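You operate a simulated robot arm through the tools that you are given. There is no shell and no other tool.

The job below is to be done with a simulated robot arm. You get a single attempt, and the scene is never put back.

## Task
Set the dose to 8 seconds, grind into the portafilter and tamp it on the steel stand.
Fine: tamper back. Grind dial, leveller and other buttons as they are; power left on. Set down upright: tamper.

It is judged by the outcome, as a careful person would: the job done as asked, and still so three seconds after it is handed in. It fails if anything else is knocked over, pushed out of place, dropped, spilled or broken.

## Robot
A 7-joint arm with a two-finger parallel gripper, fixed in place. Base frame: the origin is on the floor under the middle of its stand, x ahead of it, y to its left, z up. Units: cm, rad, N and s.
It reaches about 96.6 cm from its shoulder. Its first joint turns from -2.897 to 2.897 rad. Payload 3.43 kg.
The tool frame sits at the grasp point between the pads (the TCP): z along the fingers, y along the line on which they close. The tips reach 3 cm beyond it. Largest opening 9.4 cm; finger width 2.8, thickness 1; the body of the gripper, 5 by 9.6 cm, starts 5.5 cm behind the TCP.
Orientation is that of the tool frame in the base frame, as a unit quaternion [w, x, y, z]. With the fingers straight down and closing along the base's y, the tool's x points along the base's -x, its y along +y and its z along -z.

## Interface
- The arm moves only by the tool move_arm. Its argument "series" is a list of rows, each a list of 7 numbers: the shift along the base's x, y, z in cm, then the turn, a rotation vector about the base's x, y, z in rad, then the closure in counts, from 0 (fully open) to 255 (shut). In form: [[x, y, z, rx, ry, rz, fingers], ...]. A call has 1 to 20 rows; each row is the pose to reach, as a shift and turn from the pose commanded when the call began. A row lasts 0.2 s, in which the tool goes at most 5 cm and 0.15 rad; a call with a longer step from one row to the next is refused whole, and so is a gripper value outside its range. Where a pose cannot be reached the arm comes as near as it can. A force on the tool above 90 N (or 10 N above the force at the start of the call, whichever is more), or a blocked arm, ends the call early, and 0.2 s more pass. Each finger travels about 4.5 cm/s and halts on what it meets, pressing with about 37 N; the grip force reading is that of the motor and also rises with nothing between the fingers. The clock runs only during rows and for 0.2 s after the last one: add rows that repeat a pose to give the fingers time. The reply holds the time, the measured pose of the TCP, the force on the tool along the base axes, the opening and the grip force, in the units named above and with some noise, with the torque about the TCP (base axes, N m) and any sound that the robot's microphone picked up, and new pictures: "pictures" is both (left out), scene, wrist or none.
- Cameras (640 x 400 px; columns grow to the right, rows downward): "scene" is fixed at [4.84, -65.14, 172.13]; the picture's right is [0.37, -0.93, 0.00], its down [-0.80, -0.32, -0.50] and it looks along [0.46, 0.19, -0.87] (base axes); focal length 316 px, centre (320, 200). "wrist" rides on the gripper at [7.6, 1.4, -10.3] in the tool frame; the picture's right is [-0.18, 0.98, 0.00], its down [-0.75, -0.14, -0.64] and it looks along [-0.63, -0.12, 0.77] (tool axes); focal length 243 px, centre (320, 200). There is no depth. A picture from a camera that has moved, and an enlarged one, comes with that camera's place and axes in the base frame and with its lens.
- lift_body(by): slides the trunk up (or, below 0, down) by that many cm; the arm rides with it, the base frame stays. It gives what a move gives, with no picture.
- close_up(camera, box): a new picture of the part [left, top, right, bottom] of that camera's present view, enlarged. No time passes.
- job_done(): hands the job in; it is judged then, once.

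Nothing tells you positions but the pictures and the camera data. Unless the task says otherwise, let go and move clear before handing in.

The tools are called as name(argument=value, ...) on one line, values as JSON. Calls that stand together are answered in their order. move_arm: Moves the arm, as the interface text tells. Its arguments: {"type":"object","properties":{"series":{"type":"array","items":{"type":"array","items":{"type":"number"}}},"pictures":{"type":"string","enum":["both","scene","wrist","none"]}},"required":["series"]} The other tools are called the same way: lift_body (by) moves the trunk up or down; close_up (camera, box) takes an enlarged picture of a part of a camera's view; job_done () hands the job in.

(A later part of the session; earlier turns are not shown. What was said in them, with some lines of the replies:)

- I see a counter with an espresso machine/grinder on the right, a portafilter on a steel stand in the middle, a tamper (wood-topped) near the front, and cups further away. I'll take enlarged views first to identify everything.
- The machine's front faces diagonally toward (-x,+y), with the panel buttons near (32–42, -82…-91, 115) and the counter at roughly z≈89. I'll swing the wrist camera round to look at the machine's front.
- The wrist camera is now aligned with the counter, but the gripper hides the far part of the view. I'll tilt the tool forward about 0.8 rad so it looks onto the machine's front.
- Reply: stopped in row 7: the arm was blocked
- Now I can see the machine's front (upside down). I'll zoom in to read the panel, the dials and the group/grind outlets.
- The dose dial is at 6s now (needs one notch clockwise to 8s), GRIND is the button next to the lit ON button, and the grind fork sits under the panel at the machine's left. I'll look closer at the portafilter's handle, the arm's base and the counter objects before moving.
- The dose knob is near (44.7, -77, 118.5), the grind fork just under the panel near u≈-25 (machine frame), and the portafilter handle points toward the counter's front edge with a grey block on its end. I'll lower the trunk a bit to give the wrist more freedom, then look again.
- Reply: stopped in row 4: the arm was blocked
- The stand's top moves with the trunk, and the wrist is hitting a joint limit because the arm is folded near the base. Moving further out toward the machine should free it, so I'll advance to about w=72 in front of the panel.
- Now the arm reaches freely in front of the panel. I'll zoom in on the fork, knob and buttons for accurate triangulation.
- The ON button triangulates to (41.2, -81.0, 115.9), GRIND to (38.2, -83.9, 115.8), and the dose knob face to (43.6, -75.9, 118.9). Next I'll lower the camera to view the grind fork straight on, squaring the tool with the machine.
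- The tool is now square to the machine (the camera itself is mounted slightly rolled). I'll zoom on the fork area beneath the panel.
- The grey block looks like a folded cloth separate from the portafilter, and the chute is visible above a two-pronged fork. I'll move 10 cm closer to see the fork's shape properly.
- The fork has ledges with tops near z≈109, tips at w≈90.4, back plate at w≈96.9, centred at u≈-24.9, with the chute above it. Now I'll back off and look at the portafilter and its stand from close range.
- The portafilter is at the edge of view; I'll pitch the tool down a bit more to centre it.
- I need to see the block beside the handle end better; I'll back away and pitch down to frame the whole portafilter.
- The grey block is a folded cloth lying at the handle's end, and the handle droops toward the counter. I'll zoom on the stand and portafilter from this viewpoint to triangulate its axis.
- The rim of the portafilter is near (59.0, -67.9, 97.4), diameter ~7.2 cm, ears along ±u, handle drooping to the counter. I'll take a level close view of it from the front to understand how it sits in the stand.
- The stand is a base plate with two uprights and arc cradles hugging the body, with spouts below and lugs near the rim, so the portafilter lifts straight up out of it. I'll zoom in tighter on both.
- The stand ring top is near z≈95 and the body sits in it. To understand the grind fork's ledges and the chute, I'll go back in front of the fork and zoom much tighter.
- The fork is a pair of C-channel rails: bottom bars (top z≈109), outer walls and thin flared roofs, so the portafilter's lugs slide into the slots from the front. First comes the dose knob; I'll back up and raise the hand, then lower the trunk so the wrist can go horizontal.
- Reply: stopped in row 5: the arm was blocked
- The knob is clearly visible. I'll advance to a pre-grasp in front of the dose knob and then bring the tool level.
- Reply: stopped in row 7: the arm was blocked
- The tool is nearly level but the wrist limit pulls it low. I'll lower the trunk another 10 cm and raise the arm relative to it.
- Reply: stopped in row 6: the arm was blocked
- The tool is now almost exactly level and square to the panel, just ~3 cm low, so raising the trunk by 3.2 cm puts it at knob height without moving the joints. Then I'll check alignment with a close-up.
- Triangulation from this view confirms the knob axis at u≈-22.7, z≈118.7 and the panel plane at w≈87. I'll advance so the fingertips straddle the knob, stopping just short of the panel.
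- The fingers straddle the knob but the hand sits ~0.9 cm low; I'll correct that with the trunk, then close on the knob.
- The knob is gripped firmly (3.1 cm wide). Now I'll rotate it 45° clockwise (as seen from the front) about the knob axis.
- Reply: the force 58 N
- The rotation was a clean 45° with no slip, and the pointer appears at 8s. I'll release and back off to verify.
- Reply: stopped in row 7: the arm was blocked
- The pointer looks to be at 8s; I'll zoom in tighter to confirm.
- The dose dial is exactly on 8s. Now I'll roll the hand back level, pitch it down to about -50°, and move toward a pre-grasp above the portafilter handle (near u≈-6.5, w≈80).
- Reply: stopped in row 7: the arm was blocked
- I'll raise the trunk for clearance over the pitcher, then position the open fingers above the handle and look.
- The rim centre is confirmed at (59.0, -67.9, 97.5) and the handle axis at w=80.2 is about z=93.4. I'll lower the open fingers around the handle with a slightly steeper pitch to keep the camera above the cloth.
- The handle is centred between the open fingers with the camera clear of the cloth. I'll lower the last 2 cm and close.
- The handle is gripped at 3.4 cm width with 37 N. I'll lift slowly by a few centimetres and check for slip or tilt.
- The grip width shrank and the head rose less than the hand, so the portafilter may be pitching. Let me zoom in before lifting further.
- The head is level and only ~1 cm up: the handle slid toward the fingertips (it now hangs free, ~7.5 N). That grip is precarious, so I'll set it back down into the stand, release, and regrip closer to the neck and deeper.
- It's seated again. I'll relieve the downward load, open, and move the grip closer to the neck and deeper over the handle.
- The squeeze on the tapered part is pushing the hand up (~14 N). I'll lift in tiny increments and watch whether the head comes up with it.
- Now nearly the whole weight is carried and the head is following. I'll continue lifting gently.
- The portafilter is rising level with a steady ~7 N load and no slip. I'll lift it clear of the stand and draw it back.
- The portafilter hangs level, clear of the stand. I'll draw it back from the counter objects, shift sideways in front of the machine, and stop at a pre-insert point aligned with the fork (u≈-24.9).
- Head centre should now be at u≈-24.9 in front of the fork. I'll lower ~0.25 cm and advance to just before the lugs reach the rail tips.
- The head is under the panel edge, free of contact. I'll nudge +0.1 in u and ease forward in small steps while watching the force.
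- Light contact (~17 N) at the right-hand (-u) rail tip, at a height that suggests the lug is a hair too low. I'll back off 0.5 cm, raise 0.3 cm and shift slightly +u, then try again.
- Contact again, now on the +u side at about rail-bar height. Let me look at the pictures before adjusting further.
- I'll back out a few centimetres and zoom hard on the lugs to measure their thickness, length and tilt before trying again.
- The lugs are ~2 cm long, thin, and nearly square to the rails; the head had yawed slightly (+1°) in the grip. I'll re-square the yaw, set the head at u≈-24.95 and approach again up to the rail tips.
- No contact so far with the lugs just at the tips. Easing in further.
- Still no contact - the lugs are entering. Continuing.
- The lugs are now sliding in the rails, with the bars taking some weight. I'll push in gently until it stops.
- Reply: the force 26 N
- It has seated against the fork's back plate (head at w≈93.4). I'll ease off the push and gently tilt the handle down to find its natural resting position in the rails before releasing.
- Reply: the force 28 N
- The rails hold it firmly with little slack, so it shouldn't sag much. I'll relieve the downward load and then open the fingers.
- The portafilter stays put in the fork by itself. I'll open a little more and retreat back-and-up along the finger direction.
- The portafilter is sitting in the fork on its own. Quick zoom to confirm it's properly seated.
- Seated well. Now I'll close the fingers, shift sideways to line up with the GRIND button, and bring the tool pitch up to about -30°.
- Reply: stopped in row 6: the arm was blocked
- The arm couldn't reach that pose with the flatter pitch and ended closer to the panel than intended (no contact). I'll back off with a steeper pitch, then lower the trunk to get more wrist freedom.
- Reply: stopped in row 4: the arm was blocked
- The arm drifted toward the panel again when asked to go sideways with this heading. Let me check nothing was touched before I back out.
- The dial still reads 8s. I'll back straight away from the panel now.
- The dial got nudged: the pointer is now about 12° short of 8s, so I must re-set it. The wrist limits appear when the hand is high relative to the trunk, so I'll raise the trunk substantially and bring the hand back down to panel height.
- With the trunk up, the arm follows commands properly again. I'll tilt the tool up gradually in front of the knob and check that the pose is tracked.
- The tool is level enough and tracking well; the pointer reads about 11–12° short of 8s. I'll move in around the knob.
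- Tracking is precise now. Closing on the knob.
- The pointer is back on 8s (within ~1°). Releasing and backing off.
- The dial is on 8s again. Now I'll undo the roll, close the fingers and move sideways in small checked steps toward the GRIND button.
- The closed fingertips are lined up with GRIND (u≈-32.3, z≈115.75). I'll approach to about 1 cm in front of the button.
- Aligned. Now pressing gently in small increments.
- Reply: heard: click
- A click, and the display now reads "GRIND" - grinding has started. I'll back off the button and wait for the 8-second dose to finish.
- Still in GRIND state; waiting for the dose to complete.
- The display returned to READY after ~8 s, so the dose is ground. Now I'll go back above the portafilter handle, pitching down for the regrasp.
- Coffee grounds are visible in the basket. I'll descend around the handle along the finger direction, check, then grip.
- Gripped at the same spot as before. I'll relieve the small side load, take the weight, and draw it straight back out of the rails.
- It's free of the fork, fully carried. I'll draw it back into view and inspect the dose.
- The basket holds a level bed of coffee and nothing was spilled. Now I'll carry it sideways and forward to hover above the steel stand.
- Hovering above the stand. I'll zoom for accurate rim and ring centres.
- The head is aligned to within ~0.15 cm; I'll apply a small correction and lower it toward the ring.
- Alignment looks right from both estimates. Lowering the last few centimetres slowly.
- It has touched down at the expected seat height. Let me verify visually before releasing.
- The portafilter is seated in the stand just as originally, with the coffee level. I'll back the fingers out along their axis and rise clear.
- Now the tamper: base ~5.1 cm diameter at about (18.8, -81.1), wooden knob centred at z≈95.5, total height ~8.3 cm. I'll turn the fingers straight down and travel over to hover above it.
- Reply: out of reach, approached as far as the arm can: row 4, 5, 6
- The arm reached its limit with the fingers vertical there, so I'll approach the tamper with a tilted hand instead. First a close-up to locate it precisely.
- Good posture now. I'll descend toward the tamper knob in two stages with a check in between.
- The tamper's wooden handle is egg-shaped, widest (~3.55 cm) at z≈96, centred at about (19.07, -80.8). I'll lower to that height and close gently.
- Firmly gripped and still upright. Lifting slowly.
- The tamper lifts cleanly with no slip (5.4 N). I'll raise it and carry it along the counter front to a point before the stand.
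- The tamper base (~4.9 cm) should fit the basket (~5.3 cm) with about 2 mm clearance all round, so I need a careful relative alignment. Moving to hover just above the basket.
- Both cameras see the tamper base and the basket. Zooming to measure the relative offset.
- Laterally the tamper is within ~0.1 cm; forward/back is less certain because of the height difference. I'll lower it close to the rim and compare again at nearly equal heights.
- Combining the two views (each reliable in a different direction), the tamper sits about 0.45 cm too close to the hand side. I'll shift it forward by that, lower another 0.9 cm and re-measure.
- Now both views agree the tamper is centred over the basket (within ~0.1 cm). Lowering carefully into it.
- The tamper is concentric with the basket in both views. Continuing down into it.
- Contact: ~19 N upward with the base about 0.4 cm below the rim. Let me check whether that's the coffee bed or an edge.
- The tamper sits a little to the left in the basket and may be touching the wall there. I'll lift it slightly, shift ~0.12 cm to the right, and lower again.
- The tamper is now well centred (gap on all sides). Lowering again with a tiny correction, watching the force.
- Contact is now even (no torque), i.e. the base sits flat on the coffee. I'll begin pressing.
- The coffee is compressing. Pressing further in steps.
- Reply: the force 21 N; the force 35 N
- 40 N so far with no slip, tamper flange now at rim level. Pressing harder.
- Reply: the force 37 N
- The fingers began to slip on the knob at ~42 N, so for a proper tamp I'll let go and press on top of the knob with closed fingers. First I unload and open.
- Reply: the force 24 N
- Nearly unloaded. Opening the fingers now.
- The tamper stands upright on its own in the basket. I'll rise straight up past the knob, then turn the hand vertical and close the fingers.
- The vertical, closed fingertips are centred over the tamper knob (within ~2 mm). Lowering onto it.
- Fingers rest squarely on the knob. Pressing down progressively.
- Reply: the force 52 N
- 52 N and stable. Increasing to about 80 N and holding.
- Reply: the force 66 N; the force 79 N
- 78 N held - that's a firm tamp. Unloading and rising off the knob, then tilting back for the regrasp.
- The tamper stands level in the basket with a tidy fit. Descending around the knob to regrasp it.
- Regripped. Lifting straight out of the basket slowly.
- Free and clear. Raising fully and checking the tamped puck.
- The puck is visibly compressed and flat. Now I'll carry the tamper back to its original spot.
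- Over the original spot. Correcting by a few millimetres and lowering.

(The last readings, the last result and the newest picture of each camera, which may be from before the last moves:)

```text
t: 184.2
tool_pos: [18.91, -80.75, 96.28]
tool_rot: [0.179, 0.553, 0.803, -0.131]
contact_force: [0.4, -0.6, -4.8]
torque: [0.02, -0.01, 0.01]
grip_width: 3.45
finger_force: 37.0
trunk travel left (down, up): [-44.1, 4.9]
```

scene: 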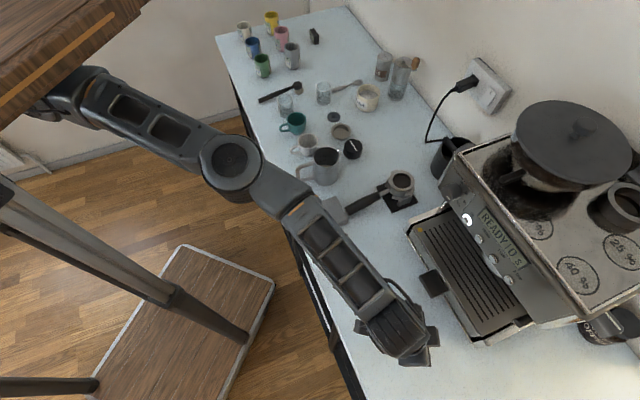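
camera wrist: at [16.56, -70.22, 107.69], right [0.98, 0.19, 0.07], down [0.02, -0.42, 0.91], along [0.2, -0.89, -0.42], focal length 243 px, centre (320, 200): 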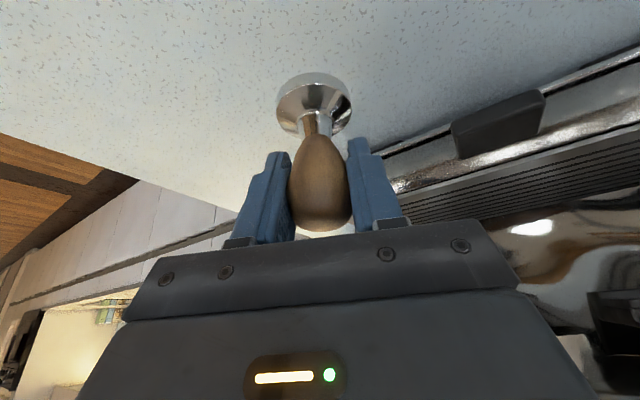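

move_arm(series=[[0, 0, -0.1, 0, 0, 0, 255], [0, 0, -0.2, 0, 0, 0, 255], [0, 0, -0.2, 0, 0, 0, 255]], pictures="wrist")

close_up(camera="wrist", box=[220, 0, 440, 240])

```text
t: 185.0
tool_pos: [19.09, -80.77, 96.26]
tool_rot: [0.178, 0.554, 0.803, -0.13]
contact_force: [0.5, -1.0, -4.7]
torque: [0.01, -0.01, 0.01]
grip_width: 3.44
finger_force: 37.4
trunk travel left (down, up): [-44.1, 4.9]
camera wrist: at [16.44, -69.71, 102.19], right [0.98, 0.19, 0.07], down [0.02, -0.42, 0.91], along [0.2, -0.89, -0.42], focal length 243 px, centre (320, 200)
```

wrist: 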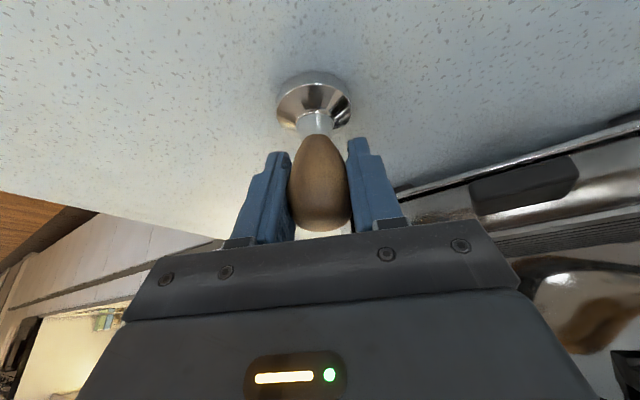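

```text
1.67 times, centred on (330, 120) of wrist
camera zoom: at [16.44, -69.71, 102.19], right [0.98, 0.19, 0.07], down [0.02, -0.42, 0.91], along [0.2, -0.89, -0.42], focal length 404 px, centre (303, 333)
```

zoom: 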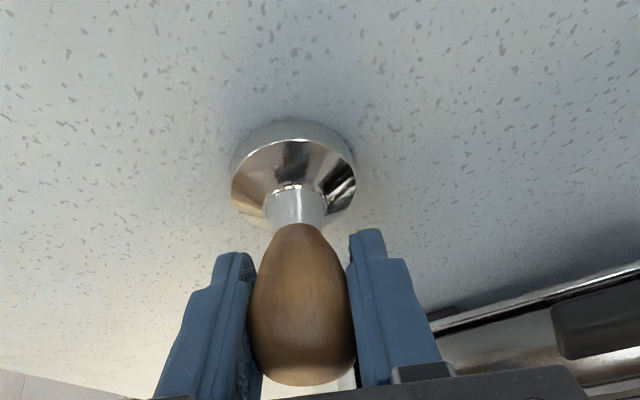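

move_arm(series=[[0, 0, -0.1, 0, 0, 0, 255], [0, 0, -0.15, 0, 0, 0, 255], [0, 0, -0.15, 0, 0, 0, 255]], pictures="none")

```text
t: 185.8
tool_pos: [18.9, -80.79, 96.05]
tool_rot: [0.178, 0.554, 0.803, -0.131]
contact_force: [-0.5, 0.3, -4.7]
torque: [0.04, 0.0, -0.01]
grip_width: 3.44
finger_force: 36.6
trunk travel left (down, up): [-44.1, 4.9]
```

move_arm(series=[[0, 0, -0.1, 0, 0, 0, 255], [0, 0, -0.15, 0, 0, 0, 255], [0, 0, -0.15, 0, 0, 0, 255]], pictures="none")

```text
t: 186.6
tool_pos: [18.97, -80.79, 95.99]
tool_rot: [0.178, 0.554, 0.803, -0.13]
contact_force: [-0.3, 3.0, 4.2]
torque: [0.24, -0.19, 0.07]
grip_width: 3.45
finger_force: 37.1
trunk travel left (down, up): [-44.1, 4.9]
```

The base has touched down. Opening gently so it settles upright.

move_arm(series=[[0, 0, 0, 0, 0, 0, 190], [0, 0, 0, 0, 0, 0, 160], [0, 0, 0, 0, 0, 0, 150], [0, 0, 0, 0, 0, 0, 130], [0, 0, 0, 0, 0, 0, 90], [0, 0, 0, 0, 0, 0, 40], [0, 0, 0, 0, 0, 0, 0], [0, 0, 0, 0, 0, 0, 0]], pictures="wrist")

close_up(camera="wrist", box=[220, 0, 440, 240])

```text
t: 188.4
tool_pos: [19.01, -80.73, 95.89]
tool_rot: [0.178, 0.554, 0.803, -0.131]
contact_force: [0.1, 0.6, 0.6]
torque: [-0.02, -0.03, -0.01]
grip_width: 9.4
finger_force: 0.1
trunk travel left (down, up): [-44.1, 4.9]
camera wrist: at [16.39, -69.72, 101.89], right [0.98, 0.19, 0.07], down [0.02, -0.42, 0.91], along [0.2, -0.89, -0.42], focal length 243 px, centre (320, 200)
```

wrist: 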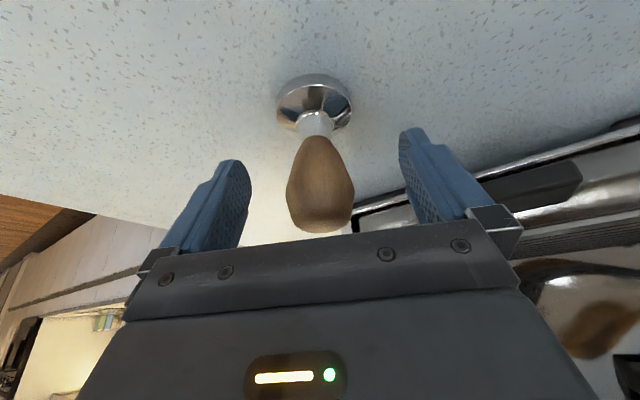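

```text
1.67 times, centred on (330, 120) of wrist
camera zoom: at [16.39, -69.72, 101.89], right [0.98, 0.19, 0.07], down [0.02, -0.42, 0.91], along [0.2, -0.89, -0.42], focal length 404 px, centre (303, 333)
```

zoom: 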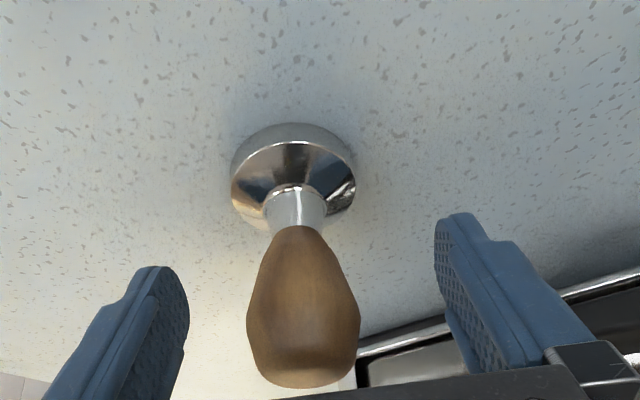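

The tamper stands upright where it came from. Rising straight up and clear.

move_arm(series=[[0, 0, 1.5, 0, 0, 0, 0], [0, 0, 4, 0, 0, 0, 0], [0, 0, 7, 0, 0, 0, 0], [0, 0.5, 10.5, 0, 0, 0, 0], [0, 2.5, 14, 0, 0, 0, 0], [0, 6, 16, 0, 0, 0, 0], [0, 10, 17, 0, 0, 0, 0], [0, 14, 18, 0, 0, 0, 0], [0, 18, 18, 0, 0, 0, 0], [0, 18, 18, 0, 0, 0, 0]], pictures="both")

close_up(camera="scene", box=[380, 315, 440, 375])

close_up(camera="scene", box=[430, 160, 550, 290])

close_up(camera="scene", box=[445, 175, 495, 215])

close_up(camera="scene", box=[280, 90, 440, 240])

```text
t: 190.6
tool_pos: [19.09, -62.74, 113.8]
tool_rot: [0.178, 0.553, 0.803, -0.13]
contact_force: [-0.3, 1.0, -0.1]
torque: [0.01, 0.01, 0.01]
grip_width: 9.39
finger_force: 0.1
trunk travel left (down, up): [-44.1, 4.9]
camera wrist: at [16.51, -51.68, 119.87], right [0.98, 0.19, 0.07], down [0.02, -0.42, 0.91], along [0.2, -0.89, -0.42], focal length 243 px, centre (320, 200)
```

scene: 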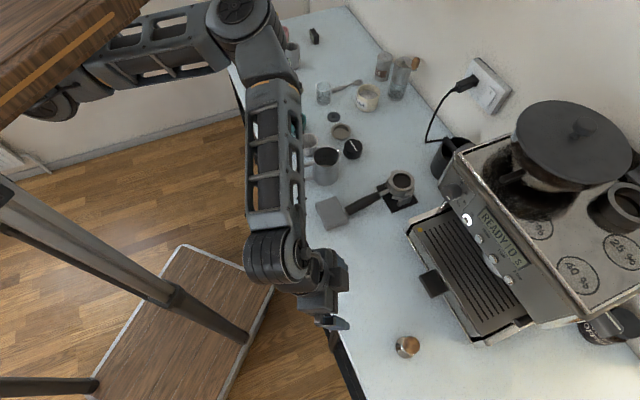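
wrist: 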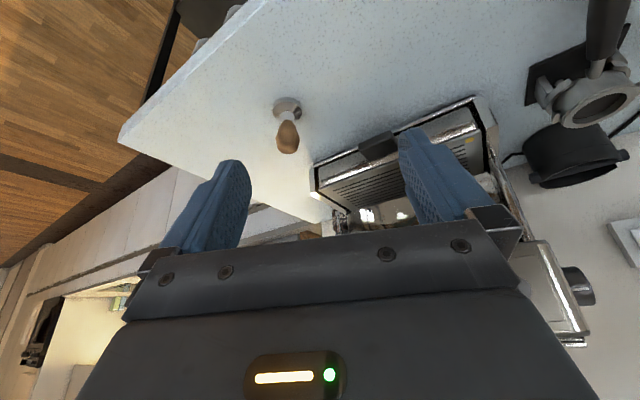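

```text
6.67 times, centred on (410, 345) of scene
camera zoom: at [4.84, -65.14, 172.13], right [0.37, -0.93, 0.0], down [-0.8, -0.32, -0.5], along [0.46, 0.19, -0.87], focal length 2108 px, centre (-280, -767)
```

zoom: 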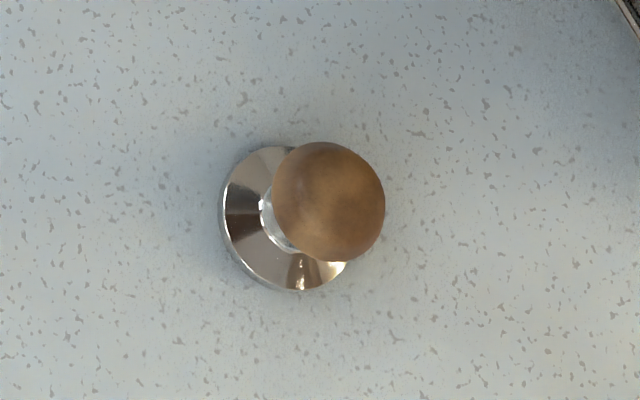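

```text
3.08 times, centred on (490, 225) of scene
camera zoom: at [4.84, -65.14, 172.13], right [0.37, -0.93, 0.0], down [-0.8, -0.32, -0.5], along [0.46, 0.19, -0.87], focal length 973 px, centre (-203, 123)
```

zoom: 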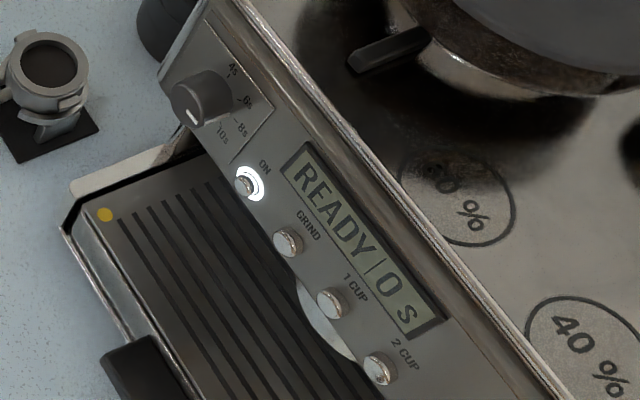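

```text
10.00 times, centred on (470, 195) of scene
camera zoom: at [4.84, -65.14, 172.13], right [0.37, -0.93, 0.0], down [-0.8, -0.32, -0.5], along [0.46, 0.19, -0.87], focal length 3162 px, centre (-1180, 250)
```

zoom: 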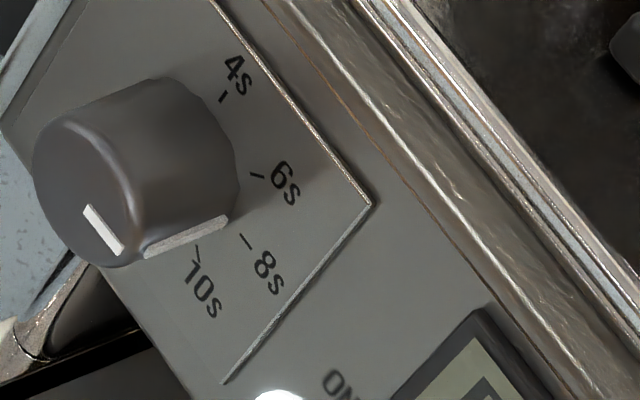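

```text
2.67 times, centred on (360, 165) of scene
camera zoom: at [4.84, -65.14, 172.13], right [0.37, -0.93, 0.0], down [-0.8, -0.32, -0.5], along [0.46, 0.19, -0.87], focal length 843 px, centre (213, 293)
```

zoom: 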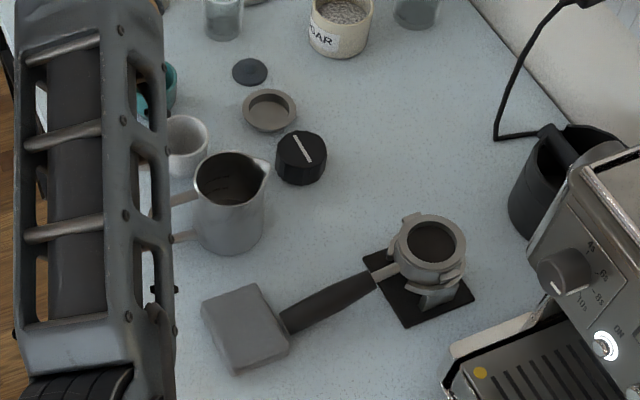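

Everything looks in place: tamper upright at its spot, portafilter with tamped puck on the stand, dial at 8s, power ring lit. One last check of the side grind dial and wider scene.

close_up(camera="wrist", box=[500, 60, 640, 350])

close_up(camera="scene", box=[375, 155, 425, 215])

```text
1.38 times, centred on (570, 205) of wrist
camera zoom: at [16.51, -51.68, 119.87], right [0.98, 0.19, 0.07], down [0.02, -0.42, 0.91], along [0.2, -0.89, -0.42], focal length 335 px, centre (-25, 193)
```

zoom: 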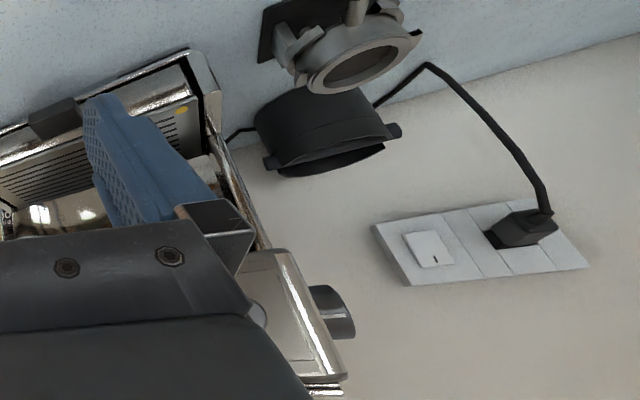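

```text
6.67 times, centred on (400, 185) of scene
camera zoom: at [4.84, -65.14, 172.13], right [0.37, -0.93, 0.0], down [-0.8, -0.32, -0.5], along [0.46, 0.19, -0.87], focal length 2108 px, centre (-213, 300)
```

zoom: 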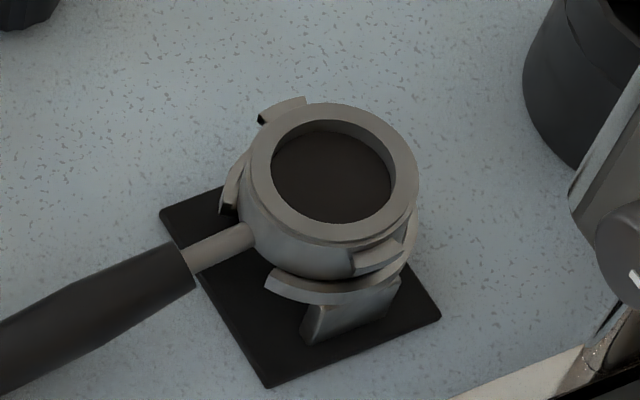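

The pictures show the dose dial on 8s and the coffee ground and tamped flat in the portafilter. The portafilter is on its stand, the tamper is back upright in its spot, and the power is on with the display showing READY. The side grind dial, the leveller and the other buttons look unchanged, and the hand is clear, so I'm handing in.

job_done()

```text
The job is handed in.
```

I set the dose dial to 8 seconds, ground into the portafilter, and tamped the coffee on the steel stand. The job is handed in. I haven't been told how it was judged.

- **Dose:** I bumped the dial about 12° off 8s while moving the arm, before grinding. I turned it back, and it read 8s both before I pressed GRIND and at the end.
- **Grind:** The display showed GRIND and was back on READY when I checked about 8 seconds later. Coffee was in the basket, and I saw no spill.
- **Tamp:** I pressed to about 78 N from the top of the tamper. The coffee bed ended up flat and lower in the basket. The portafilter shifted a couple of millimetres in the stand while I was lining up the tamper. It still looks properly seated.
- **Tamper:** It is standing upright, within a few millimetres of where it started.
- **Everything else:** The power is on. I didn't touch the grind dial, the leveller or the other buttons.
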